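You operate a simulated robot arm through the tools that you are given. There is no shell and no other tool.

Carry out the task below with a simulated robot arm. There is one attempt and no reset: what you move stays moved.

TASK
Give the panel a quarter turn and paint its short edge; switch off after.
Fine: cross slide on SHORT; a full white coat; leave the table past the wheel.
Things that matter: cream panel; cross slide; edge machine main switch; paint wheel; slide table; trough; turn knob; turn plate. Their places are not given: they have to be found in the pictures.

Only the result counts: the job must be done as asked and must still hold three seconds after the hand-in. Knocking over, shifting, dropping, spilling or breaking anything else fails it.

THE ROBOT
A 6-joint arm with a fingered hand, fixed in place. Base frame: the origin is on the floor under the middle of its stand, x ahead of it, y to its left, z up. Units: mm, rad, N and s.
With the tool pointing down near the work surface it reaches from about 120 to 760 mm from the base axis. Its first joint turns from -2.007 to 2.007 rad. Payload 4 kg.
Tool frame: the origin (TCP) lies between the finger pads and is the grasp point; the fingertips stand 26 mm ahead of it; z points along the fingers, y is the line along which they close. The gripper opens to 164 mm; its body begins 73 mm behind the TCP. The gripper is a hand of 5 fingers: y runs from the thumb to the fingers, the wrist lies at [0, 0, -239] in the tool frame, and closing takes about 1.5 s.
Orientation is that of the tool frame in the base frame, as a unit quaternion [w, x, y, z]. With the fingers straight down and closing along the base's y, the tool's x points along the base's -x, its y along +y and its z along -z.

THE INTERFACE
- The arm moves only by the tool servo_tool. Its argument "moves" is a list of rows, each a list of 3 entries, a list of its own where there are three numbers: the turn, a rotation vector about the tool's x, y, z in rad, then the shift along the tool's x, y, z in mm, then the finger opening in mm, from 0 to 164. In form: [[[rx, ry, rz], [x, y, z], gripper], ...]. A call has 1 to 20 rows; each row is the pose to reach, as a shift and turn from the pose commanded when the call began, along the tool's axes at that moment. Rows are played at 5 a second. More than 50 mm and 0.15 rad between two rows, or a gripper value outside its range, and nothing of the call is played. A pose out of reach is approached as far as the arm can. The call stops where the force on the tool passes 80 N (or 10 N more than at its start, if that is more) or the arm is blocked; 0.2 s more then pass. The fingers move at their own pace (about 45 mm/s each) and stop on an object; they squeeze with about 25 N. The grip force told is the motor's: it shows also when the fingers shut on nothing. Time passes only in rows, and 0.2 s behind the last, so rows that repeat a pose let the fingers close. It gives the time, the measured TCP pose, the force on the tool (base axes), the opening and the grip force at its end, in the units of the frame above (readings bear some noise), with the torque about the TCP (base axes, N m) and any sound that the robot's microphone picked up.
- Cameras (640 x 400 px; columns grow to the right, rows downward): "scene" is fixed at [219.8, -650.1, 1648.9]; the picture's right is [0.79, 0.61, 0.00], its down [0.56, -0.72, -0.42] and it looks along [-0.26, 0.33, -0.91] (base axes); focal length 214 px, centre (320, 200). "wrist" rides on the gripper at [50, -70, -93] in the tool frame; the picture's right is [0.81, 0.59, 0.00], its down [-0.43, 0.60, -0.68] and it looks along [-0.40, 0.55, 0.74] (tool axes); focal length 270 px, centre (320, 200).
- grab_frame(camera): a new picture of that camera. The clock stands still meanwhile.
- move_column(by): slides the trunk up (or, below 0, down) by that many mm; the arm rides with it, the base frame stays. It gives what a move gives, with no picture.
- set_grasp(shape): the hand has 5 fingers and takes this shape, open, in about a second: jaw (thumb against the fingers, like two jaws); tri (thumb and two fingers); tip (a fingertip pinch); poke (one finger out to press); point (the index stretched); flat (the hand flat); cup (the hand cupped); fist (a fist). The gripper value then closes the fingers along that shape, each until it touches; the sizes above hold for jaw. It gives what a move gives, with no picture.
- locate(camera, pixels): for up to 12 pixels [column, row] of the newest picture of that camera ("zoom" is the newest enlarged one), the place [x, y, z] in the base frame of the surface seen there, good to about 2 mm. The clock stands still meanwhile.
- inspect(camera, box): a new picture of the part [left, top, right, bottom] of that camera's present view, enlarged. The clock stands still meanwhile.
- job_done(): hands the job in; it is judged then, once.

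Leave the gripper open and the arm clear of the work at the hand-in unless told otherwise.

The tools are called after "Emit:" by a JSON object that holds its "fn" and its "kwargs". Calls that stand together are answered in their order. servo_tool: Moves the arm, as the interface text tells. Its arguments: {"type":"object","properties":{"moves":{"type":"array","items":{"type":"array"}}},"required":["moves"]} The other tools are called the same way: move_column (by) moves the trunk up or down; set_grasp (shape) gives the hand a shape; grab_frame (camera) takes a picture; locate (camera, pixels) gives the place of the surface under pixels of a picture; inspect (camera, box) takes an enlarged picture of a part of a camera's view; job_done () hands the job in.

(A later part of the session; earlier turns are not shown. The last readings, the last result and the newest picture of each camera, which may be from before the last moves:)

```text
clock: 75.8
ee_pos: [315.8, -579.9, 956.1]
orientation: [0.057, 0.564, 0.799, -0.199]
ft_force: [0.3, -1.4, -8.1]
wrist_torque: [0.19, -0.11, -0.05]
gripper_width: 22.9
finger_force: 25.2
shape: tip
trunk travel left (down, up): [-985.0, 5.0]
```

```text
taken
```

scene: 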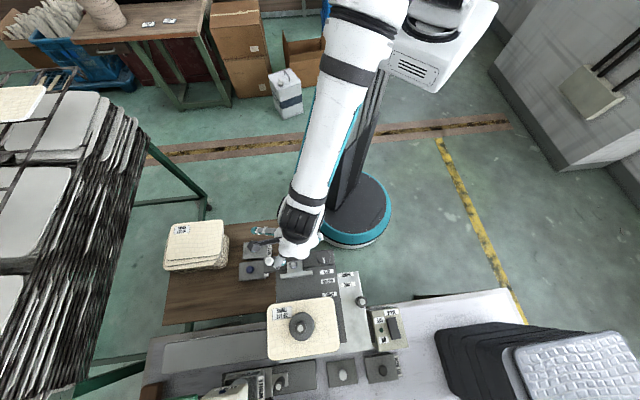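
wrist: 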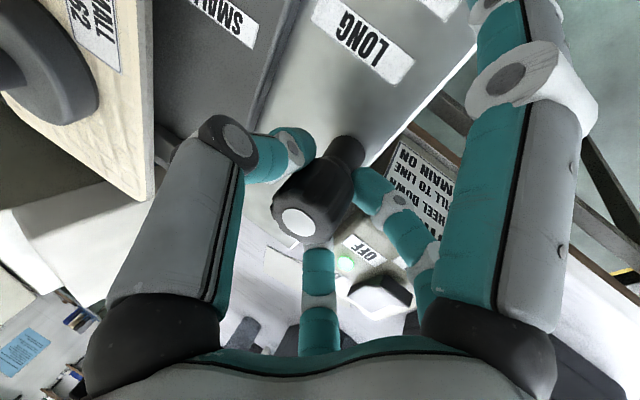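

Gripped (23 mm, 25 N). I move the table left along (−0.7,−0.7): first 40 mm and check.

Emit:
{"fn": "servo_tool", "kwargs": {"moves": [[[0, 0, 0], [-1.8, -4.3, 1.8], 10], [[0, 0, 0], [-3.7, -8.6, 3.6], 10], [[0, 0, 0], [-5.5, -12.8, 5.5], 10], [[0, 0, 0], [-7.3, -17.1, 7.3], 10], [[0, 0, 0], [-9.2, -21.4, 9.1], 10], [[0, 0, 0], [-11, -25.7, 10.9], 10], [[0, 0, 0], [-12.8, -30, 12.7], 10], [[0, 0, 0], [-14.7, -34.2, 14.6], 10], [[0, 0, 0], [-14.7, -34.2, 14.6], 10]]}}

Emit:
{"fn": "grab_frame", "kwargs": {"camera": "wrist"}}

Emit:
{"fn": "inspect", "kwargs": {"camera": "scene", "box": [210, 260, 390, 395]}}

```text
clock: 77.8
ee_pos: [286.8, -610.2, 956.5]
orientation: [0.057, 0.566, 0.798, -0.199]
ft_force: [-5.2, 5.1, -14.3]
wrist_torque: [0.3, -0.06, -0.09]
gripper_width: 22.5
finger_force: 24.8
shape: tip
trunk travel left (down, up): [-985.0, 5.0]
```

```text
taken
```

wrist: 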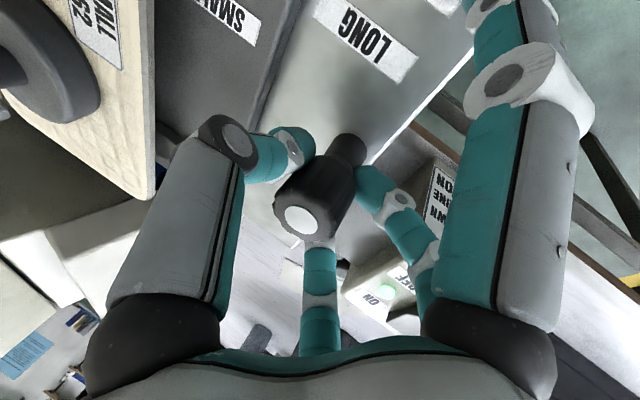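

```text
2.96 times, centred on (300, 328) of scene
```

zoom: 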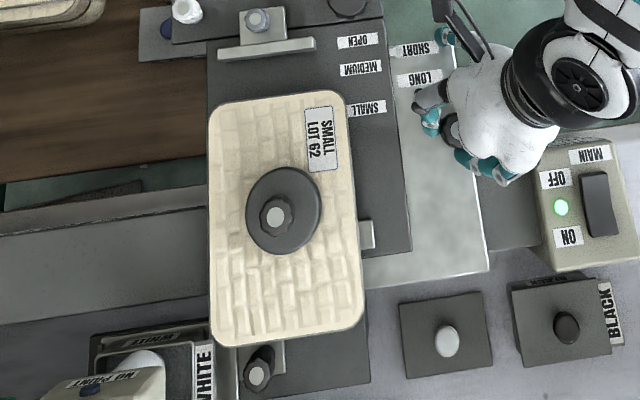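

The table follows well (about 41 mm). Now slowly, 2 mm per row (10 mm/s), as the panel nears the wheel.

Emit:
{"fn": "servo_tool", "kwargs": {"moves": [[[0, 0, 0], [-0.7, -1.7, 0.7], 10], [[0, 0, 0], [-1.5, -3.4, 1.5], 10], [[0, 0, 0], [-2.2, -5.1, 2.2], 10], [[0, 0, 0], [-2.9, -6.8, 2.9], 10], [[0, 0, 0], [-3.7, -8.6, 3.6], 10], [[0, 0, 0], [-4.4, -10.3, 4.4], 10], [[0, 0, 0], [-5.1, -12, 5.1], 10], [[0, 0, 0], [-5.9, -13.7, 5.8], 10], [[0, 0, 0], [-6.6, -15.4, 6.6], 10], [[0, 0, 0], [-7.3, -17.1, 7.3], 10], [[0, 0, 0], [-8.1, -18.8, 8], 10], [[0, 0, 0], [-8.8, -20.5, 8.7], 10], [[0, 0, 0], [-9.5, -22.3, 9.5], 10], [[0, 0, 0], [-10.3, -24, 10.2], 10], [[0, 0, 0], [-11, -25.7, 10.9], 10], [[0, 0, 0], [-11.7, -27.4, 11.6], 10], [[0, 0, 0], [-12.5, -29.1, 12.4], 10], [[0, 0, 0], [-13.2, -30.8, 13.1], 10], [[0, 0, 0], [-13.9, -32.5, 13.8], 10], [[0, 0, 0], [-14.7, -34.2, 14.6], 10]]}}

Emit:
{"fn": "inspect", "kwargs": {"camera": "scene", "box": [210, 265, 390, 400]}}

```text
clock: 82.0
ee_pos: [258.6, -635.7, 957.3]
orientation: [0.057, 0.564, 0.799, -0.198]
ft_force: [0.2, 2.3, -13.9]
wrist_torque: [0.23, -0.09, -0.05]
gripper_width: 22.4
finger_force: 25.7
shape: tip
trunk travel left (down, up): [-985.0, 5.0]
```

```text
2.96 times, centred on (300, 332) of scene
```

zoom: 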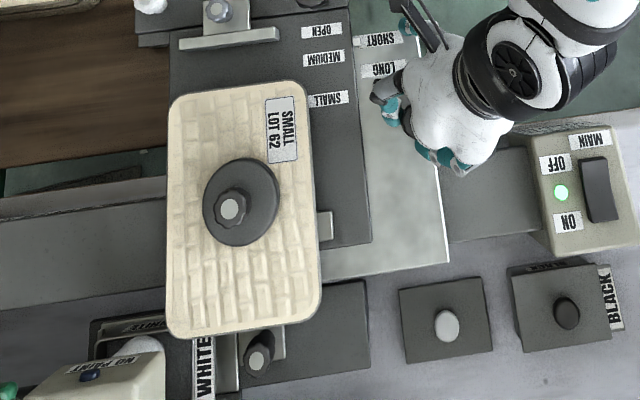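

Travel so far about 80 mm; the panel's corner is about 30 mm from the wheel. Continue slowly.

Emit:
{"fn": "servo_tool", "kwargs": {"moves": [[[0, 0, 0], [-0.7, -1.7, 0.7], 10], [[0, 0, 0], [-1.5, -3.4, 1.5], 10], [[0, 0, 0], [-2.2, -5.1, 2.2], 10], [[0, 0, 0], [-2.9, -6.8, 2.9], 10], [[0, 0, 0], [-3.7, -8.6, 3.6], 10], [[0, 0, 0], [-4.4, -10.3, 4.4], 10], [[0, 0, 0], [-5.1, -12, 5.1], 10], [[0, 0, 0], [-5.9, -13.7, 5.8], 10], [[0, 0, 0], [-6.6, -15.4, 6.6], 10], [[0, 0, 0], [-7.3, -17.1, 7.3], 10], [[0, 0, 0], [-8.1, -18.8, 8], 10], [[0, 0, 0], [-8.8, -20.5, 8.7], 10], [[0, 0, 0], [-9.5, -22.3, 9.5], 10], [[0, 0, 0], [-10.3, -24, 10.2], 10], [[0, 0, 0], [-11, -25.7, 10.9], 10], [[0, 0, 0], [-11.7, -27.4, 11.6], 10], [[0, 0, 0], [-12.5, -29.1, 12.4], 10], [[0, 0, 0], [-13.2, -30.8, 13.1], 10], [[0, 0, 0], [-13.9, -32.5, 13.8], 10], [[0, 0, 0], [-14.7, -34.2, 14.6], 10]]}}

Emit:
{"fn": "inspect", "kwargs": {"camera": "scene", "box": [200, 265, 380, 400]}}

Emit:
{"fn": "inspect", "kwargs": {"camera": "scene", "box": [215, 355, 295, 400]}}

```text
clock: 86.2
ee_pos: [230.9, -664.9, 957.5]
orientation: [0.057, 0.566, 0.798, -0.199]
ft_force: [-2.1, 3.5, -13.5]
wrist_torque: [0.24, -0.08, -0.05]
gripper_width: 22.6
finger_force: 25.5
shape: tip
trunk travel left (down, up): [-985.0, 5.0]
```

```text
2.96 times, centred on (290, 332) of scene
```

zoom: 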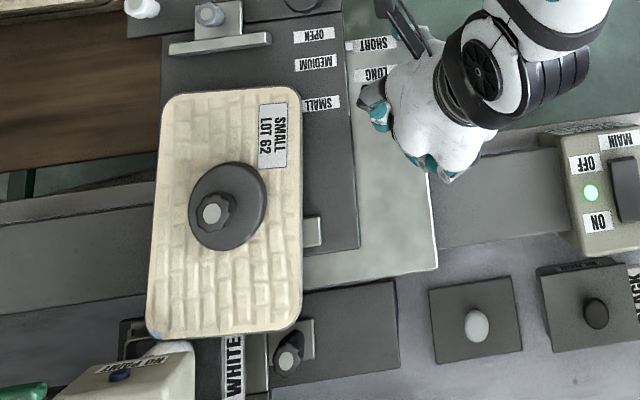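

```text
8.00 times, centred on (255, 378) of scene
```

zoom: 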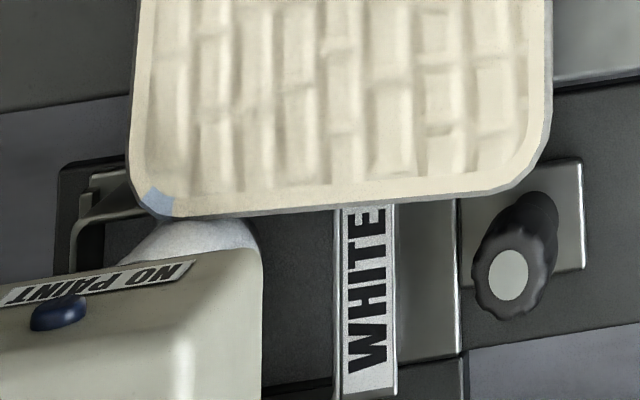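

A light patch appears at the panel's corner near the wheel. I zoom in to judge its colour.

Emit:
{"fn": "inspect", "kwargs": {"camera": "scene", "box": [225, 365, 265, 395]}}

Emit:
{"fn": "locate", "kwargs": {"camera": "zoom", "pixels": [[125, 215], [200, 255], [300, 245], [240, 200], [260, 280], [290, 290], [330, 270], [90, 150], [400, 180], [500, 180]]}}

```text
13.33 times, centred on (245, 380) of scene
```

zoom: 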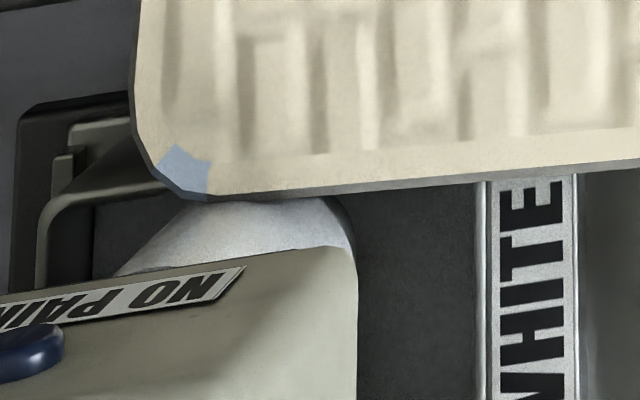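

```text
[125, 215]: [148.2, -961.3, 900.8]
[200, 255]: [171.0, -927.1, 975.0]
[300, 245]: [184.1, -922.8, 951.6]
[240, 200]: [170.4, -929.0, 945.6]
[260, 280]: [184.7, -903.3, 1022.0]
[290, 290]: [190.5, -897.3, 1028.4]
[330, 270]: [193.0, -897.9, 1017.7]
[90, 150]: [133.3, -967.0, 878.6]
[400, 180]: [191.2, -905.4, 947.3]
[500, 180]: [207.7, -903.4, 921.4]
```

The patch is white paint on the edge (cool-white against cream). The wheel touches as intended; I keep going slowly.

Emit:
{"fn": "servo_tool", "kwargs": {"moves": [[[0, 0, 0], [-0.7, -1.7, 0.7], 10], [[0, 0, 0], [-1.5, -3.4, 1.5], 10], [[0, 0, 0], [-2.2, -5.1, 2.2], 10], [[0, 0, 0], [-2.9, -6.8, 2.9], 10], [[0, 0, 0], [-3.7, -8.6, 3.6], 10], [[0, 0, 0], [-4.4, -10.3, 4.4], 10], [[0, 0, 0], [-5.1, -12, 5.1], 10], [[0, 0, 0], [-5.9, -13.7, 5.8], 10], [[0, 0, 0], [-6.6, -15.4, 6.6], 10], [[0, 0, 0], [-7.3, -17.1, 7.3], 10], [[0, 0, 0], [-7.3, -17.1, 7.3], 10]]}}

Emit:
{"fn": "inspect", "kwargs": {"camera": "scene", "box": [215, 355, 295, 400]}}

Emit:
{"fn": "inspect", "kwargs": {"camera": "scene", "box": [200, 265, 380, 400]}}

```text
clock: 88.6
ee_pos: [216.4, -680.1, 956.2]
orientation: [0.057, 0.565, 0.799, -0.198]
ft_force: [-1.5, 2.8, -9.5]
wrist_torque: [0.26, -0.1, -0.03]
gripper_width: 22.3
finger_force: 24.6
shape: tip
trunk travel left (down, up): [-985.0, 5.0]
```

```text
8.00 times, centred on (255, 378) of scene
```

zoom: 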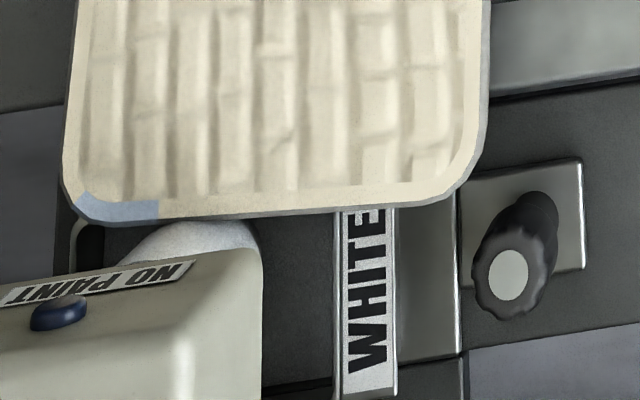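

```text
2.96 times, centred on (290, 332) of scene
```

zoom: 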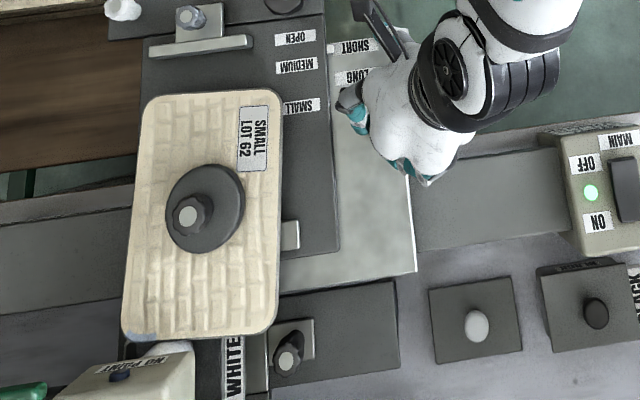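

The white band grows steadily. I continue at the same pace.

Emit:
{"fn": "servo_tool", "kwargs": {"moves": [[[0, 0, 0], [-0.7, -1.7, 0.7], 10], [[0, 0, 0], [-1.5, -3.4, 1.5], 10], [[0, 0, 0], [-2.2, -5.1, 2.2], 10], [[0, 0, 0], [-2.9, -6.8, 2.9], 10], [[0, 0, 0], [-3.7, -8.6, 3.6], 10], [[0, 0, 0], [-4.4, -10.3, 4.4], 10], [[0, 0, 0], [-5.1, -12, 5.1], 10], [[0, 0, 0], [-5.9, -13.7, 5.8], 10], [[0, 0, 0], [-6.6, -15.4, 6.6], 10], [[0, 0, 0], [-7.3, -17.1, 7.3], 10], [[0, 0, 0], [-8.1, -18.8, 8], 10], [[0, 0, 0], [-8.8, -20.5, 8.7], 10], [[0, 0, 0], [-9.5, -22.3, 9.5], 10], [[0, 0, 0], [-10.3, -24, 10.2], 10], [[0, 0, 0], [-11, -25.7, 10.9], 10], [[0, 0, 0], [-11.7, -27.4, 11.6], 10], [[0, 0, 0], [-12.5, -29.1, 12.4], 10], [[0, 0, 0], [-13.2, -30.8, 13.1], 10], [[0, 0, 0], [-13.9, -32.5, 13.8], 10], [[0, 0, 0], [-14.7, -34.2, 14.6], 10]]}}

Emit:
{"fn": "inspect", "kwargs": {"camera": "scene", "box": [205, 355, 285, 400]}}

Emit:
{"fn": "inspect", "kwargs": {"camera": "scene", "box": [190, 265, 370, 400]}}

```text
clock: 92.8
ee_pos: [188.5, -707.2, 956.1]
orientation: [0.059, 0.566, 0.798, -0.198]
ft_force: [-0.7, 0.7, -10.0]
wrist_torque: [0.23, -0.11, -0.01]
gripper_width: 22.3
finger_force: 25.4
shape: tip
trunk travel left (down, up): [-985.0, 5.0]
```

```text
8.00 times, centred on (245, 378) of scene
```

zoom: 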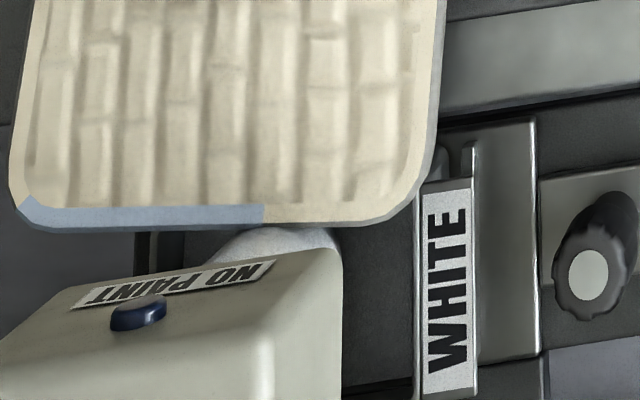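

```text
2.96 times, centred on (280, 332) of scene
```

zoom: 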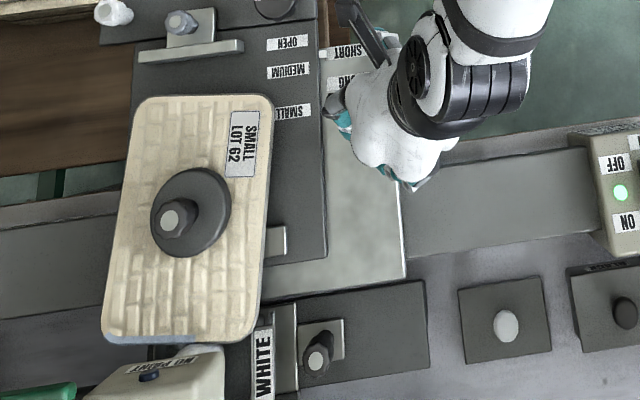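

More than half is coated. Continue, 40 mm more.

Emit:
{"fn": "servo_tool", "kwargs": {"moves": [[[0, 0, 0], [-0.7, -1.7, 0.7], 10], [[0, 0, 0], [-1.5, -3.4, 1.5], 10], [[0, 0, 0], [-2.2, -5.1, 2.2], 10], [[0, 0, 0], [-2.9, -6.8, 2.9], 10], [[0, 0, 0], [-3.7, -8.6, 3.6], 10], [[0, 0, 0], [-4.4, -10.3, 4.4], 10], [[0, 0, 0], [-5.1, -12, 5.1], 10], [[0, 0, 0], [-5.9, -13.7, 5.8], 10], [[0, 0, 0], [-6.6, -15.4, 6.6], 10], [[0, 0, 0], [-7.3, -17.1, 7.3], 10], [[0, 0, 0], [-8.1, -18.8, 8], 10], [[0, 0, 0], [-8.8, -20.5, 8.7], 10], [[0, 0, 0], [-9.5, -22.3, 9.5], 10], [[0, 0, 0], [-10.3, -24, 10.2], 10], [[0, 0, 0], [-11, -25.7, 10.9], 10], [[0, 0, 0], [-11.7, -27.4, 11.6], 10], [[0, 0, 0], [-12.5, -29.1, 12.4], 10], [[0, 0, 0], [-13.2, -30.8, 13.1], 10], [[0, 0, 0], [-13.9, -32.5, 13.8], 10], [[0, 0, 0], [-14.7, -34.2, 14.6], 10]]}}

Emit:
{"fn": "inspect", "kwargs": {"camera": "scene", "box": [190, 355, 270, 400]}}

Emit:
{"fn": "inspect", "kwargs": {"camera": "scene", "box": [180, 265, 360, 400]}}

```text
clock: 97.0
ee_pos: [161.0, -736.2, 956.0]
orientation: [0.058, 0.565, 0.799, -0.198]
ft_force: [0.2, 1.2, -8.8]
wrist_torque: [0.28, -0.16, -0.03]
gripper_width: 22.1
finger_force: 24.5
shape: tip
trunk travel left (down, up): [-985.0, 5.0]
```

```text
8.00 times, centred on (230, 378) of scene
```

zoom: 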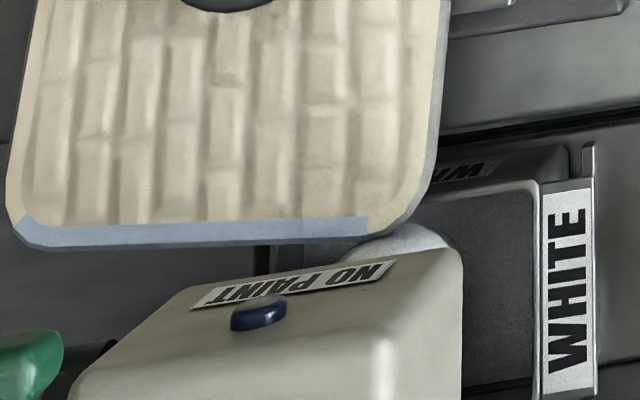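

```text
2.96 times, centred on (270, 332) of scene
```

zoom: 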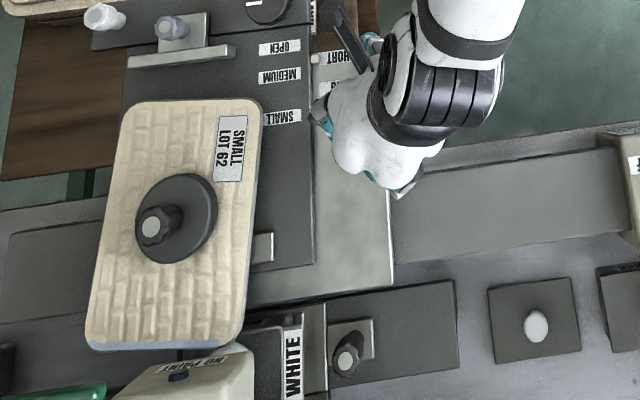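

Nearly all of the edge is white. I continue slowly another 40 mm.

Emit:
{"fn": "servo_tool", "kwargs": {"moves": [[[0, 0, 0], [-0.7, -1.7, 0.7], 10], [[0, 0, 0], [-1.5, -3.4, 1.5], 10], [[0, 0, 0], [-2.2, -5.1, 2.2], 10], [[0, 0, 0], [-2.9, -6.8, 2.9], 10], [[0, 0, 0], [-3.7, -8.6, 3.6], 10], [[0, 0, 0], [-4.4, -10.3, 4.4], 10], [[0, 0, 0], [-5.1, -12, 5.1], 10], [[0, 0, 0], [-5.9, -13.7, 5.8], 10], [[0, 0, 0], [-6.6, -15.4, 6.6], 10], [[0, 0, 0], [-7.3, -17.1, 7.3], 10], [[0, 0, 0], [-8.1, -18.8, 8], 10], [[0, 0, 0], [-8.8, -20.5, 8.7], 10], [[0, 0, 0], [-9.5, -22.3, 9.5], 10], [[0, 0, 0], [-10.3, -24, 10.2], 10], [[0, 0, 0], [-11, -25.7, 10.9], 10], [[0, 0, 0], [-11.7, -27.4, 11.6], 10], [[0, 0, 0], [-12.5, -29.1, 12.4], 10], [[0, 0, 0], [-13.2, -30.8, 13.1], 10], [[0, 0, 0], [-13.9, -32.5, 13.8], 10], [[0, 0, 0], [-14.7, -34.2, 14.6], 10]]}}

Emit:
{"fn": "inspect", "kwargs": {"camera": "scene", "box": [180, 355, 260, 400]}}

Emit:
{"fn": "inspect", "kwargs": {"camera": "scene", "box": [160, 265, 340, 400]}}

```text
clock: 101.2
ee_pos: [131.5, -764.5, 954.8]
orientation: [0.057, 0.565, 0.799, -0.198]
ft_force: [-0.4, 0.3, -10.3]
wrist_torque: [0.27, -0.16, 0.0]
gripper_width: 22.0
finger_force: 24.2
shape: tip
trunk travel left (down, up): [-985.0, 5.0]
```

```text
8.00 times, centred on (220, 378) of scene
```

zoom: 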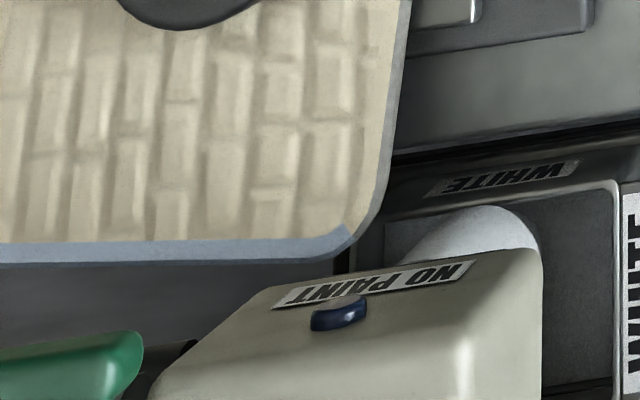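

```text
2.96 times, centred on (250, 332) of scene
```

zoom: 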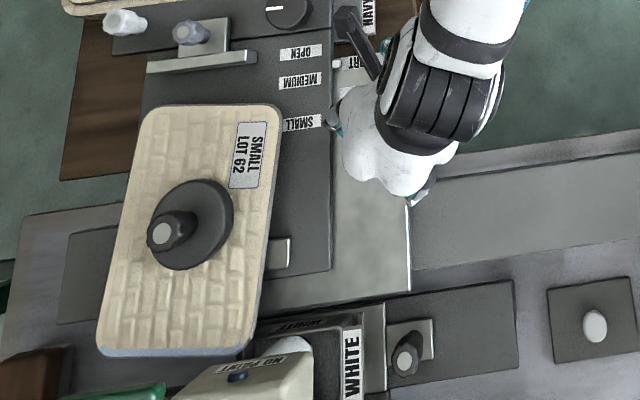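

The whole short edge is white from corner to corner and the panel has just passed the wheel. Before going on I check that the table's overhanging bar is clear of the panel stack on the wooden table (top left).

Emit:
{"fn": "inspect", "kwargs": {"camera": "scene", "box": [150, 210, 290, 300]}}

Emit:
{"fn": "locate", "kwargs": {"camera": "zoom", "pixels": [[150, 130], [160, 180], [290, 190], [320, 160], [315, 200], [210, 255], [215, 285], [170, 258], [240, 120], [190, 245], [230, 250], [330, 250]]}}

```text
4.44 times, centred on (220, 255) of scene
```

zoom: 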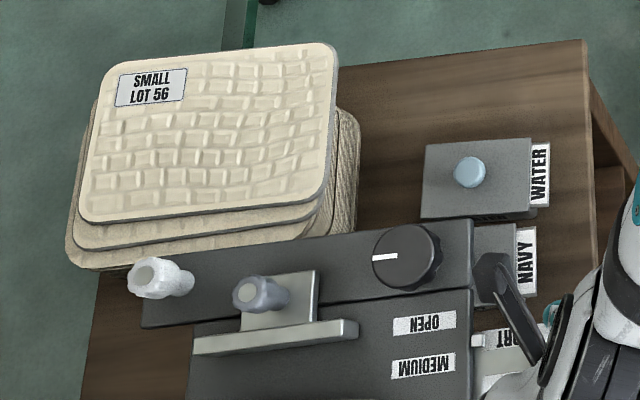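

```text
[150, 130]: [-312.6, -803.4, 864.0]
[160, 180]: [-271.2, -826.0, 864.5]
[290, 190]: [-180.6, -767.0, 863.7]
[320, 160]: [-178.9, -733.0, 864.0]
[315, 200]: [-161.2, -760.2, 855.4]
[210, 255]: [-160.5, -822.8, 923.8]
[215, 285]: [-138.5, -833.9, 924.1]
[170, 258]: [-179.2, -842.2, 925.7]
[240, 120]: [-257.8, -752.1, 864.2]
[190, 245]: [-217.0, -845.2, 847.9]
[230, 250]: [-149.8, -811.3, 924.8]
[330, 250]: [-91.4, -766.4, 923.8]
```

The bar (z 924, v≥467) stays clear of the stack (z≤864, v≤445). I push the table about 30 mm further past the wheel.

Emit:
{"fn": "servo_tool", "kwargs": {"moves": [[[0, 0, 0], [-1.1, -2.6, 1.1], 10], [[0, 0, 0], [-2.2, -5.1, 2.2], 10], [[0, 0, 0], [-3.3, -7.7, 3.3], 10], [[0, 0, 0], [-4.4, -10.3, 4.4], 10], [[0, 0, 0], [-5.5, -12.8, 5.5], 10], [[0, 0, 0], [-6.6, -15.4, 6.6], 10], [[0, 0, 0], [-7.7, -18, 7.6], 10], [[0, 0, 0], [-8.8, -20.5, 8.7], 10], [[0, 0, 0], [-9.9, -23.1, 9.8], 10], [[0, 0, 0], [-11, -25.7, 10.9], 10], [[0, 0, 0], [-11, -25.7, 10.9], 10]]}}

Emit:
{"fn": "grab_frame", "kwargs": {"camera": "wrist"}}

Emit:
{"fn": "inspect", "kwargs": {"camera": "scene", "box": [150, 265, 330, 400]}}

```text
clock: 103.6
ee_pos: [110.6, -784.7, 956.8]
orientation: [0.057, 0.565, 0.799, -0.198]
ft_force: [-0.1, 1.1, -10.3]
wrist_torque: [0.26, -0.17, -0.04]
gripper_width: 22.1
finger_force: 24.9
shape: tip
trunk travel left (down, up): [-985.0, 5.0]
```

```text
taken
```

wrist: 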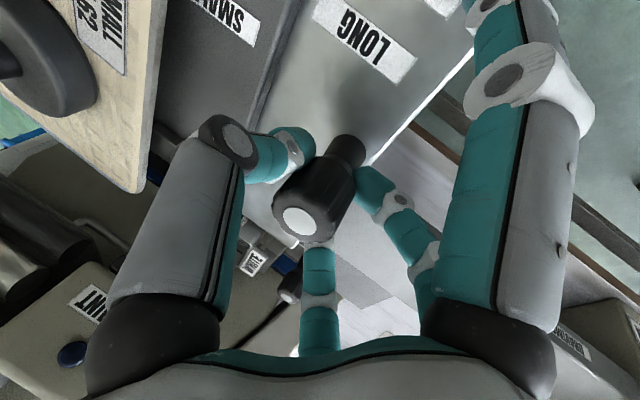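

```text
2.96 times, centred on (240, 332) of scene
```

zoom: 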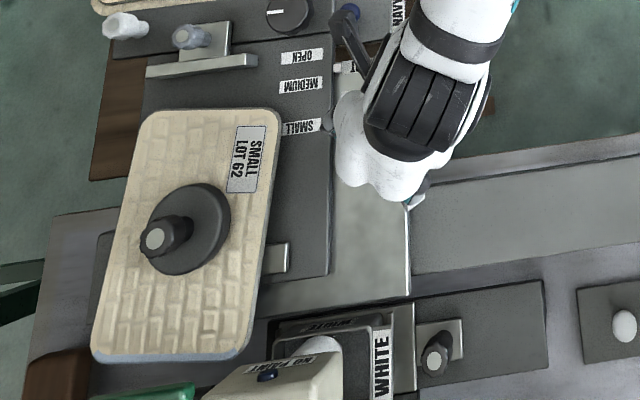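

The panel is clear of the wheel by about 45 mm. For margin I push another 25 mm, watching for a stop.

Emit:
{"fn": "servo_tool", "kwargs": {"moves": [[[0, 0, 0], [-1.1, -2.6, 1.1], 10], [[0, 0, 0], [-2.2, -5.1, 2.2], 10], [[0, 0, 0], [-3.3, -7.7, 3.3], 10], [[0, 0, 0], [-4.4, -10.3, 4.4], 10], [[0, 0, 0], [-5.5, -12.8, 5.5], 10], [[0, 0, 0], [-6.6, -15.4, 6.6], 10], [[0, 0, 0], [-7.7, -18, 7.6], 10], [[0, 0, 0], [-8.8, -20.5, 8.7], 10], [[0, 0, 0], [-8.8, -20.5, 8.7], 10]]}}

Emit:
{"fn": "inspect", "kwargs": {"camera": "scene", "box": [140, 265, 320, 400]}}

```text
clock: 105.6
ee_pos: [95.2, -795.3, 956.6]
orientation: [0.058, 0.564, 0.799, -0.199]
ft_force: [12.2, -11.8, -16.5]
wrist_torque: [0.05, -0.28, 0.19]
gripper_width: 21.6
finger_force: 25.0
shape: tip
out of reach, approached as far as the arm can: row 6, 7, 8, 9
trunk travel left (down, up): [-985.0, 5.0]
```

```text
2.96 times, centred on (230, 332) of scene
```

zoom: 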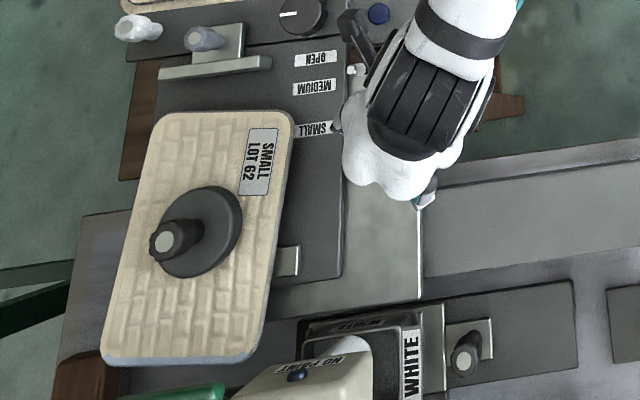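

The arm's reach ends here (travel ≈ 308 mm, panel well past the wheel). I open the fingers and back off along the tool axis.

Emit:
{"fn": "servo_tool", "kwargs": {"moves": [[[0, 0, 0], [0, 0, 0], 30], [[0, 0, 0], [0, 0, 0], 45], [[0, 0, 0], [0, 0, 0], 60], [[0, 0, 0], [0, 0, 0], 70], [[0, 0, 0], [0, 0, 0], 70], [[0, 0, 0], [0, 0, -25], 70], [[0, 0, 0], [0, 0, -50], 70], [[0, 0, 0], [0, 0, -75], 70], [[0, 0, 0], [0, 0, -100], 70], [[0, 0, 0], [0, 0, -100], 70]]}}

Emit:
{"fn": "grab_frame", "kwargs": {"camera": "wrist"}}

Emit:
{"fn": "inspect", "kwargs": {"camera": "scene", "box": [140, 255, 330, 400]}}

```text
clock: 107.8
ee_pos: [107.3, -755.2, 1051.5]
orientation: [0.059, 0.565, 0.799, -0.199]
ft_force: [0.3, 0.4, 0.2]
wrist_torque: [-0.02, 0.0, 0.0]
gripper_width: 69.7
finger_force: 0.1
shape: tip
trunk travel left (down, up): [-985.0, 5.0]
```

```text
taken
```

wrist: 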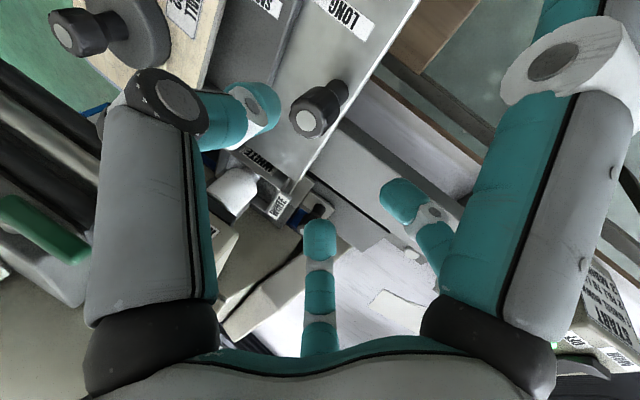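

```text
2.76 times, centred on (235, 328) of scene
```

zoom: 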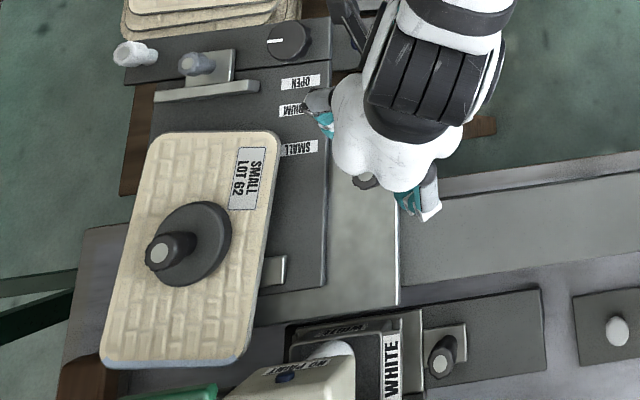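

Released cleanly. Now I go to the rocker's OFF end (about (420,-557)): close the fingers and move over to TCP (420,-549,1030).

Emit:
{"fn": "servo_tool", "kwargs": {"moves": [[[-0.009, 0.02, 0.102], [8, 39, -11], 0], [[-0.017, 0.04, 0.204], [17, 79, -22], 0], [[-0.026, 0.059, 0.306], [25, 118, -33], 0], [[-0.034, 0.079, 0.408], [34, 157, -45], 0], [[-0.043, 0.099, 0.51], [42, 197, -56], 0], [[-0.051, 0.119, 0.612], [50, 236, -67], 0], [[-0.06, 0.138, 0.714], [59, 275, -78], 0], [[-0.068, 0.158, 0.816], [67, 315, -89], 0], [[-0.077, 0.178, 0.918], [75.4, 354, -100.5], 0], [[-0.077, 0.178, 0.918], [75.4, 354, -100.5], 0]]}}

Emit:
{"fn": "grab_frame", "kwargs": {"camera": "wrist"}}

Emit:
{"fn": "grab_frame", "kwargs": {"camera": "scene"}}

```text
clock: 110.0
ee_pos: [418.0, -559.9, 1028.9]
orientation: [0.088, 0.872, 0.477, -0.067]
ft_force: [0.1, 0.6, 0.6]
wrist_torque: [0.0, 0.0, -0.01]
gripper_width: 0.1
finger_force: 24.4
shape: tip
out of reach, approached as far as the arm can: row 9, 10
trunk travel left (down, up): [-985.0, 5.0]
```

```text
taken
```

wrist: 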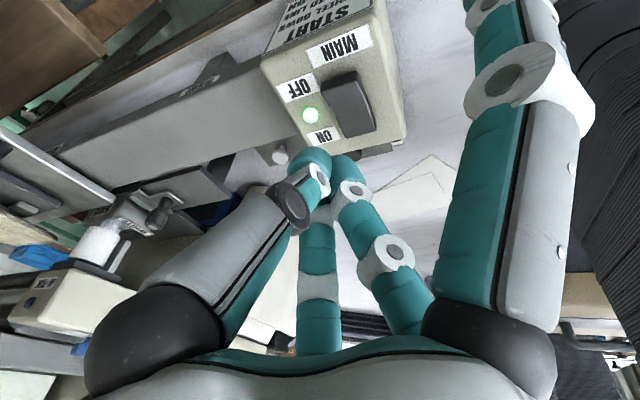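

```text
taken
```

scene: 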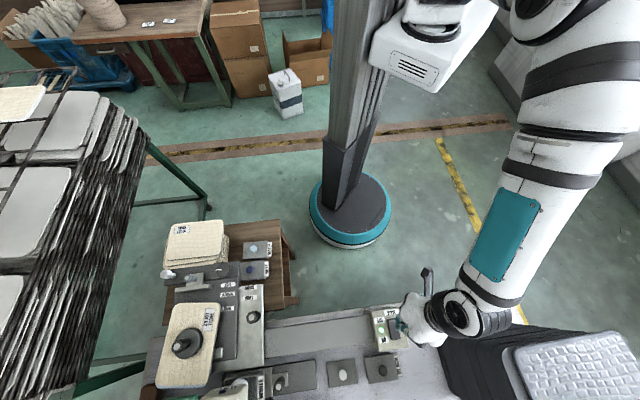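

Emit:
{"fn": "locate", "kwargs": {"camera": "wrist", "pixels": [[338, 85], [345, 80], [355, 82], [335, 92], [348, 95], [350, 110], [360, 125], [312, 152], [325, 155]]}}

Emit:
{"fn": "inspect", "kwargs": {"camera": "wrist", "box": [260, 30, 420, 170]}}

```text
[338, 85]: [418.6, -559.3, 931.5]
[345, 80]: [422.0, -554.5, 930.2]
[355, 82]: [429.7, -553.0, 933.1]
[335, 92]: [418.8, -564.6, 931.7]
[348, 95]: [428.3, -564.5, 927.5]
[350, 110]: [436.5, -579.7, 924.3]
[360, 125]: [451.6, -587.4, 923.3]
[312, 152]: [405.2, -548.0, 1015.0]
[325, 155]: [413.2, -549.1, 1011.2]
```

```text
2.86 times, centred on (340, 100) of wrist
```

zoom: 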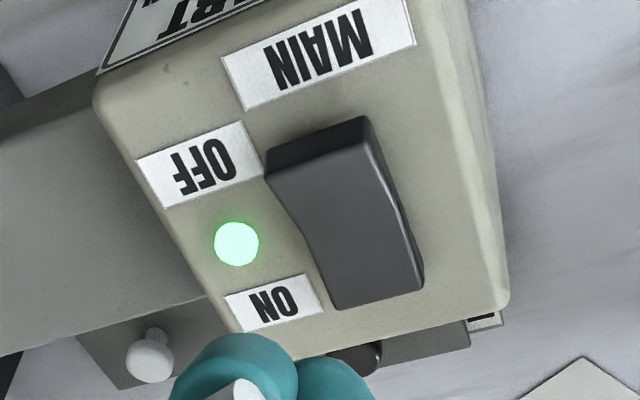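

OFF end at about (424,-557,931). I adjust and lower to TCP (425,-550,985).

Emit:
{"fn": "servo_tool", "kwargs": {"moves": [[[0, 0, 0], [5, -1, 10], 0], [[0, 0, 0], [10, -1.7, 20], 0], [[0, 0, 0], [16, -2.5, 30], 0], [[0, 0, 0], [20.8, -3.3, 40.5], 0], [[0, 0, 0], [20.8, -3.3, 40.5], 0]]}}

Emit:
{"fn": "grab_frame", "kwargs": {"camera": "wrist"}}

Emit:
{"fn": "inspect", "kwargs": {"camera": "scene", "box": [340, 280, 440, 370]}}

```text
clock: 111.2
ee_pos: [421.4, -561.5, 988.2]
orientation: [0.087, 0.871, 0.48, -0.064]
ft_force: [-0.3, -0.1, 0.3]
wrist_torque: [-0.02, -0.02, -0.03]
gripper_width: 0.0
finger_force: 24.9
shape: tip
out of reach, approached as far as the arm can: row 1, 2, 3, 4, 5
trunk travel left (down, up): [-985.0, 5.0]
```

```text
taken
```

wrist: 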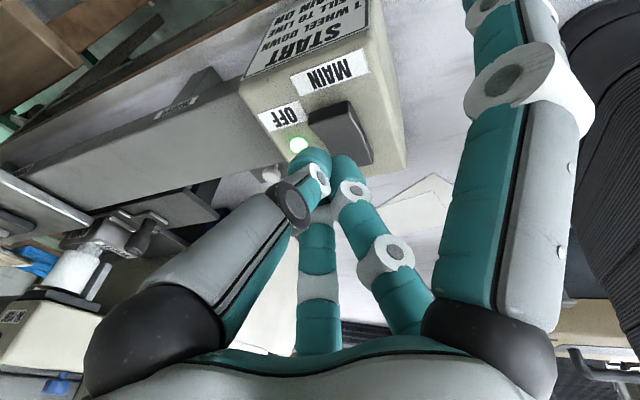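

```text
4.44 times, centred on (390, 325) of scene
```

zoom: 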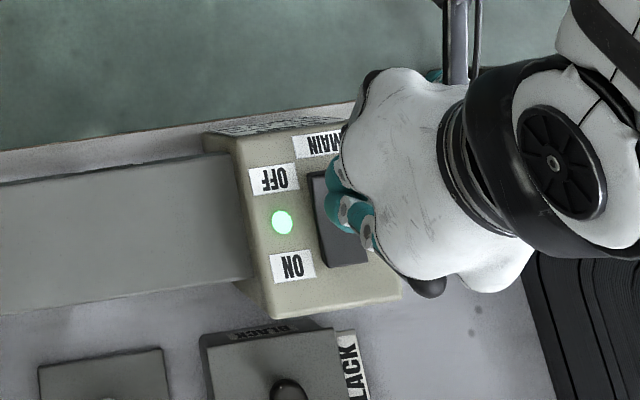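

The arm holds back about 11 mm in y; I allow a bit more side lean so it can reach the OFF end exactly.

Emit:
{"fn": "servo_tool", "kwargs": {"moves": [[[0.015, -0.03, -0.006], [5, -1, 0], 0], [[0.031, -0.061, -0.012], [10, -1.5, 2], 0], [[0.031, -0.061, -0.012], [14.9, -2.1, 5], 0], [[0.031, -0.061, -0.012], [14.9, -2.1, 5], 0]]}}

Emit:
{"fn": "grab_frame", "kwargs": {"camera": "wrist"}}

Emit:
{"fn": "inspect", "kwargs": {"camera": "scene", "box": [340, 280, 440, 370]}}

```text
clock: 112.2
ee_pos: [422.0, -572.2, 986.2]
orientation: [0.083, 0.868, 0.484, -0.076]
ft_force: [0.2, 0.0, 0.1]
wrist_torque: [0.0, 0.04, 0.0]
gripper_width: 0.0
finger_force: 24.7
shape: tip
out of reach, approached as far as the arm can: row 1, 2, 3, 4
trunk travel left (down, up): [-985.0, 5.0]
```

```text
taken
```

wrist: 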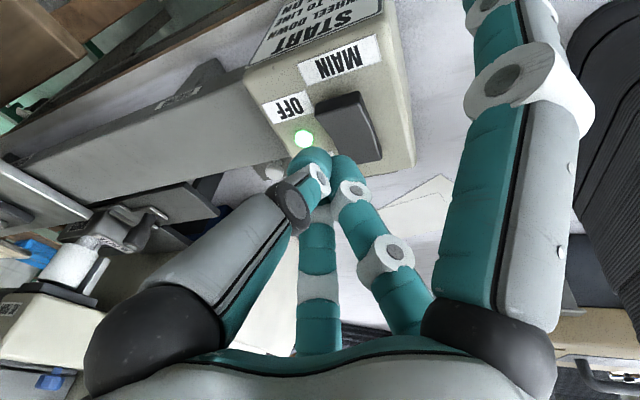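

```text
4.44 times, centred on (390, 325) of scene
```

zoom: 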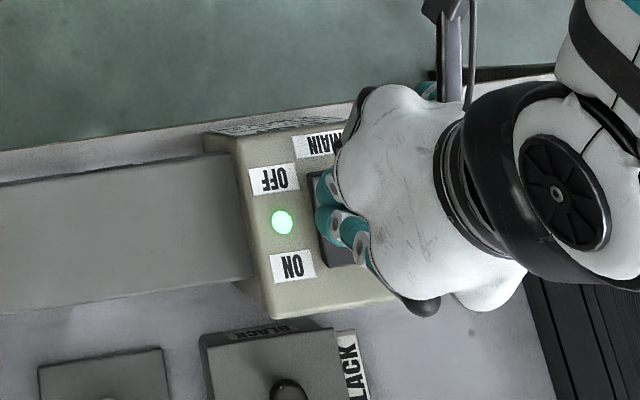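

Likely the hand-roll joint is at its limit here. I turn the hand back by 0.55 rad and then move to the spot over the OFF end.

Emit:
{"fn": "servo_tool", "kwargs": {"moves": [[[0, 0, -0.14], [0, 0, -6], 0], [[0, 0, -0.28], [5, -2, -9], 0], [[0, 0, -0.42], [10, -4, -9], 0], [[0, 0, -0.55], [15, -6, -9], 0], [[0, 0, -0.55], [19.4, -7.6, -8.9], 0], [[0, 0, -0.55], [19.4, -7.6, -8.9], 0]]}}

Emit:
{"fn": "grab_frame", "kwargs": {"camera": "wrist"}}

Emit:
{"fn": "inspect", "kwargs": {"camera": "scene", "box": [340, 280, 440, 370]}}

```text
clock: 113.6
ee_pos: [425.8, -549.9, 990.7]
orientation: [0.061, 0.704, 0.702, -0.096]
ft_force: [0.0, 0.2, -0.4]
wrist_torque: [0.01, 0.01, -0.03]
gripper_width: 0.2
finger_force: 24.7
shape: tip
trunk travel left (down, up): [-985.0, 5.0]
```

```text
taken
```

wrist: 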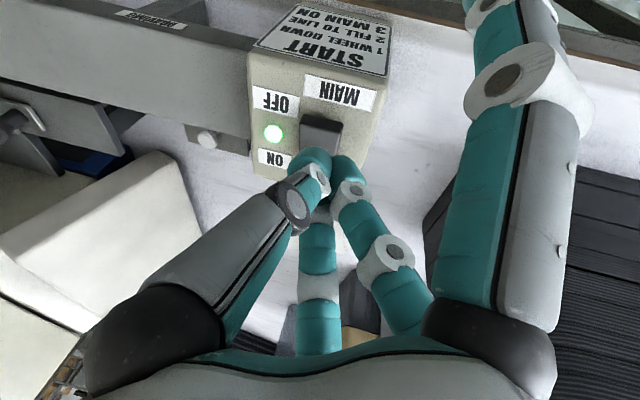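

```text
4.44 times, centred on (390, 325) of scene
```

zoom: 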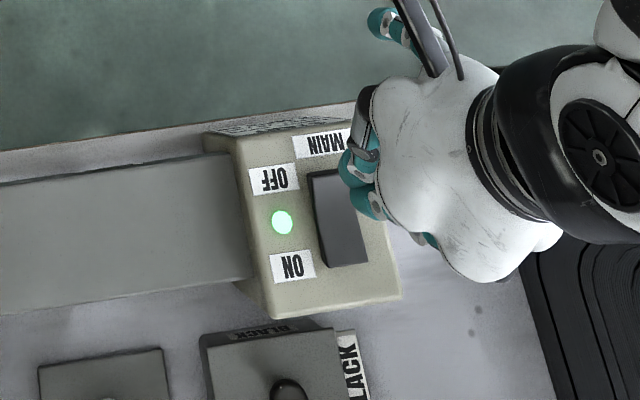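

Now the closed tips are right above the OFF end. I press down in steps, to TCP z≈958.

Emit:
{"fn": "servo_tool", "kwargs": {"moves": [[[0, 0, 0], [0.2, -1.5, 9.8], 0], [[0, 0, 0], [2.5, -1, 19.5], 0], [[0, 0, 0], [3.1, -0.9, 22.5], 0], [[0, 0, 0], [3.8, -0.7, 25.4], 0], [[0, 0, 0], [4.5, -0.6, 28.3], 0], [[0, 0, 0], [5.1, -0.4, 31.3], 0], [[0, 0, 0], [5.1, -0.4, 31.3], 0]]}}

Emit:
{"fn": "inspect", "kwargs": {"camera": "scene", "box": [340, 280, 440, 370]}}

Emit:
{"fn": "inspect", "kwargs": {"camera": "wrist", "box": [220, 20, 420, 200]}}

```text
clock: 115.2
ee_pos: [424.2, -551.6, 960.7]
orientation: [0.061, 0.704, 0.701, -0.096]
ft_force: [-1.0, 0.3, 0.4]
wrist_torque: [-0.01, -0.01, -0.04]
gripper_width: 0.0
finger_force: 24.7
shape: tip
trunk travel left (down, up): [-985.0, 5.0]
```

```text
4.44 times, centred on (390, 325) of scene
```

zoom: 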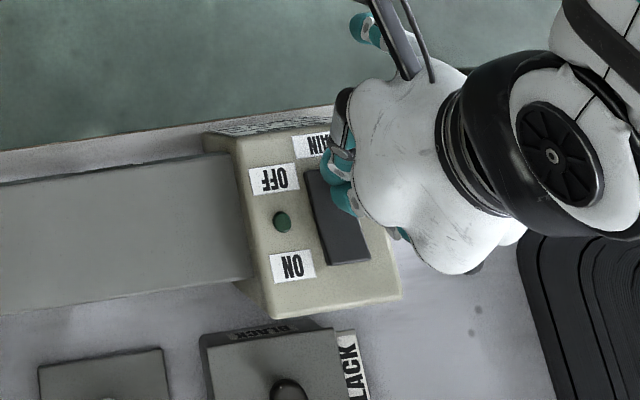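

```text
2.22 times, centred on (320, 110) of wrist
```

zoom: 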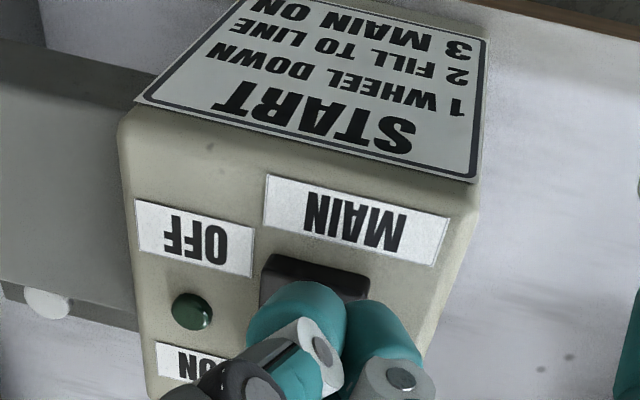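

The lamp is dark again: main is OFF. I lift away, open the hand and move clear toward the robot.

Emit:
{"fn": "servo_tool", "kwargs": {"moves": [[[0, 0, 0], [-7, -1, -29], 0], [[0, 0, 0], [-13, -3, -59], 10], [[0, 0, 0], [0, -10, -90], 60], [[0, 0, 0], [40, -15, -105], 100], [[0, 0, 0], [80, -20, -120], 140], [[0, 0, 0], [80, -20, -120], 160], [[0, 0, 0], [80, -20, -120], 160]]}}

Emit:
{"fn": "grab_frame", "kwargs": {"camera": "scene"}}

Emit:
{"fn": "inspect", "kwargs": {"camera": "scene", "box": [145, 255, 295, 400]}}

Emit:
{"fn": "inspect", "kwargs": {"camera": "scene", "box": [200, 270, 280, 330]}}

Emit:
{"fn": "locate", "kwargs": {"camera": "zoom", "pixels": [[330, 40], [290, 60], [300, 110], [310, 60], [340, 100], [250, 60]]}}

```text
clock: 116.8
ee_pos: [411.6, -447.6, 1062.2]
orientation: [0.06, 0.704, 0.702, -0.096]
ft_force: [0.4, -0.5, 0.7]
wrist_torque: [0.0, 0.04, 0.0]
gripper_width: 91.1
finger_force: 0.0
shape: tip
trunk travel left (down, up): [-985.0, 5.0]
```

```text
taken
```

scene: 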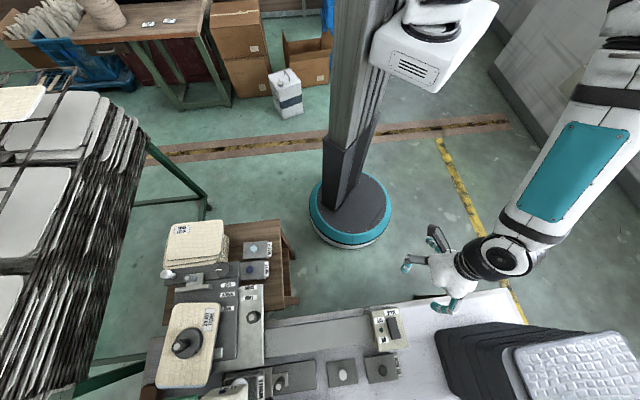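

```text
2.76 times, centred on (220, 328) of scene
```

zoom: 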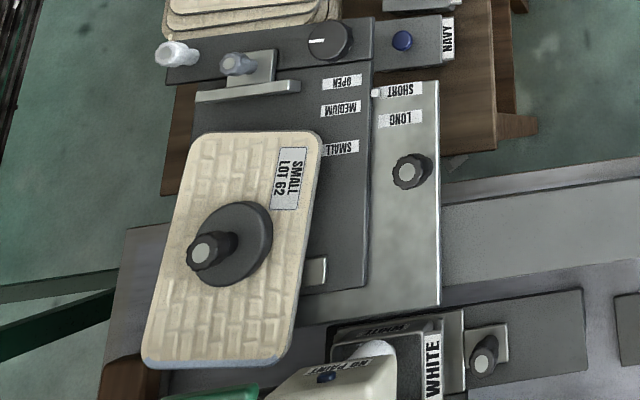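

```text
6.67 times, centred on (240, 300) of scene
```

zoom: 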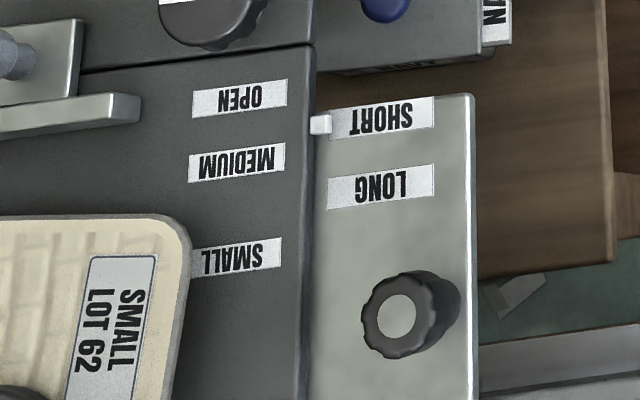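

```text
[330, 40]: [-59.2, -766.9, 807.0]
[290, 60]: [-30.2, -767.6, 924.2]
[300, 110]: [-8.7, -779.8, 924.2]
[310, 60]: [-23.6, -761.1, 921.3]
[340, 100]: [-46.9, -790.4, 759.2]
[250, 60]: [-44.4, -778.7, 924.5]
```

Emit:
{"fn": "locate", "kwargs": {"camera": "zoom", "pixels": [[320, 124], [385, 117], [380, 187], [397, 316]]}}

Emit:
{"fn": "inspect", "kwargs": {"camera": "scene", "box": [145, 355, 265, 400]}}

Emit:
{"fn": "inspect", "kwargs": {"camera": "scene", "box": [205, 365, 285, 400]}}

Emit:
{"fn": "inspect", "kwargs": {"camera": "scene", "box": [360, 300, 420, 355]}}

```text
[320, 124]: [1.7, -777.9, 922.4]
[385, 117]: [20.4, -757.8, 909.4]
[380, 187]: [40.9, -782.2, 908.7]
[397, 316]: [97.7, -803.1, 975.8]
```

```text
5.33 times, centred on (205, 378) of scene
```

zoom: 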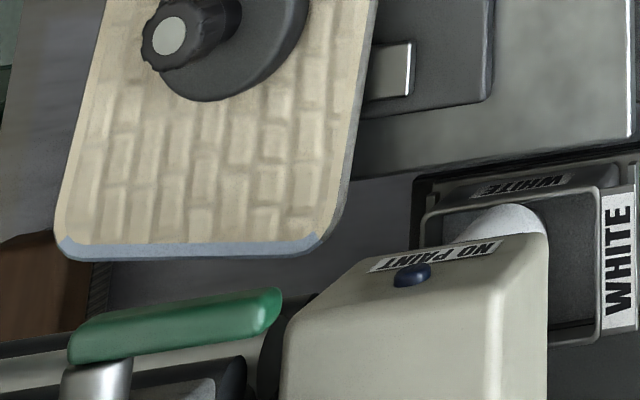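

```text
8.00 times, centred on (245, 382) of scene
```

zoom: 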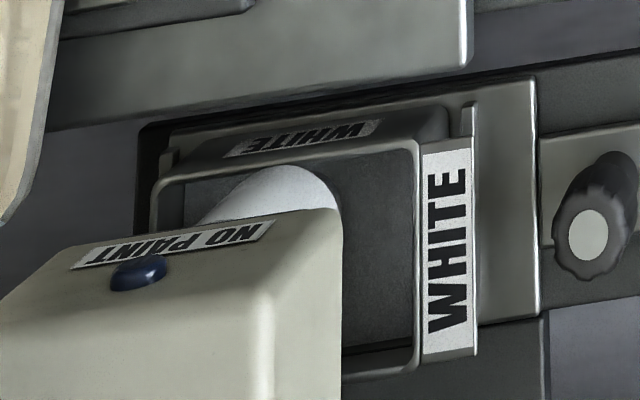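

```text
7.27 times, centred on (390, 328) of scene
```

zoom: 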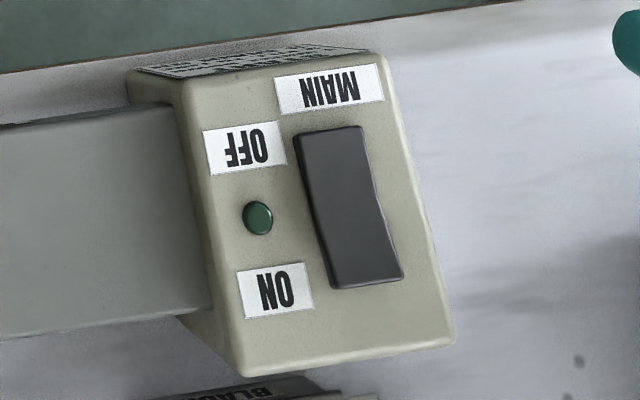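

The pointer still reads SHORT (v 551.2 vs 550.3), the switch is off, and the short edge is white from corner to corner. I verify the panel's angle on the table, and move the arm farther clear with the hand open.

Emit:
{"fn": "inspect", "kwargs": {"camera": "scene", "box": [145, 285, 265, 395]}}

Emit:
{"fn": "locate", "kwargs": {"camera": "zoom", "pixels": [[85, 130], [50, 330], [263, 130], [232, 330], [80, 380], [190, 375], [120, 75], [240, 72], [138, 215], [327, 120], [385, 260]]}}

Emit:
{"fn": "servo_tool", "kwargs": {"moves": [[[0, 0, 0], [40, -15, -20], 160], [[0, 0, 0], [80, -30, -40], 160], [[0, 0, 0], [80, -30, -60], 160], [[0, 0, 0], [80, -30, -60], 160], [[0, 0, 0], [80, -30, -60], 160]]}}

```text
3.64 times, centred on (205, 340) of scene
```

zoom: 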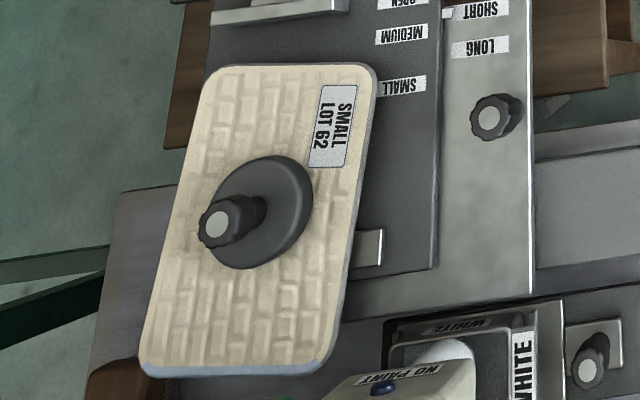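

```text
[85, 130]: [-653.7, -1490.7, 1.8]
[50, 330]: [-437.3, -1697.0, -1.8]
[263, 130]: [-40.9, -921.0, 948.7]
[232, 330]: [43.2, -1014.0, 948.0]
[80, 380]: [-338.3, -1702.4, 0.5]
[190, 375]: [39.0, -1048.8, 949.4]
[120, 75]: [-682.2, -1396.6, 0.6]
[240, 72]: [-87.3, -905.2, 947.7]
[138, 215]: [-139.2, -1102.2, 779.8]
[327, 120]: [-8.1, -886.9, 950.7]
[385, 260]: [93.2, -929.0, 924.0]
```

```text
clock: 118.0
ee_pos: [382.8, -355.7, 1104.6]
orientation: [0.059, 0.704, 0.701, -0.095]
ft_force: [-1.3, 0.3, 0.1]
wrist_torque: [0.03, 0.03, 0.04]
gripper_width: 159.8
finger_force: 0.0
shape: tip
trunk travel left (down, up): [-985.0, 5.0]
```

Emit:
{"fn": "locate", "kwargs": {"camera": "zoom", "pixels": [[360, 120], [321, 330], [201, 120], [157, 330], [170, 362], [305, 360], [215, 78], [350, 75], [527, 60], [527, 280], [433, 60], [433, 250]]}}

Emit:
{"fn": "set_grasp", "kwargs": {"shape": "jaw"}}

Emit:
{"fn": "grab_frame", "kwargs": {"camera": "scene"}}

```text
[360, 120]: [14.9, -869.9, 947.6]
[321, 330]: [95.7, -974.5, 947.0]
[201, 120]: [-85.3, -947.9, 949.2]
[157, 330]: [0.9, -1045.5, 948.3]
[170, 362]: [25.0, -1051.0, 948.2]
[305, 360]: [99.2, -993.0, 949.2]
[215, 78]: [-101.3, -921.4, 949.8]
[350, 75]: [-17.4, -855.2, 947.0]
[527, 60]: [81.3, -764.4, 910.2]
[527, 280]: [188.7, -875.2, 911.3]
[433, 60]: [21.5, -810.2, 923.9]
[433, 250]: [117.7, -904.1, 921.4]
```

```text
clock: 118.9
ee_pos: [384.2, -355.5, 1104.4]
orientation: [0.06, 0.703, 0.702, -0.097]
ft_force: [-0.1, -0.3, -0.3]
wrist_torque: [-0.02, 0.04, -0.01]
gripper_width: 163.9
finger_force: 0.1
shape: jaw
trunk travel left (down, up): [-985.0, 5.0]
```

```text
taken
```

scene: 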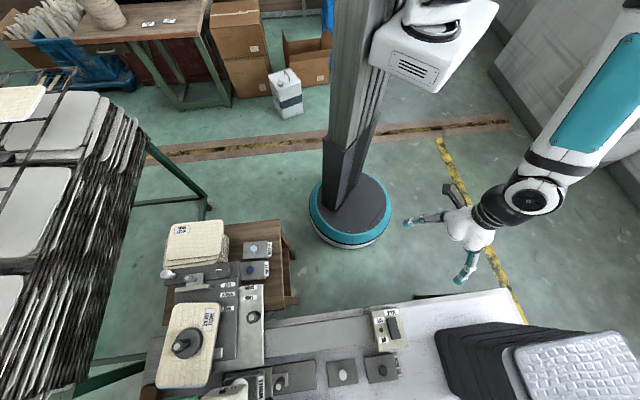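

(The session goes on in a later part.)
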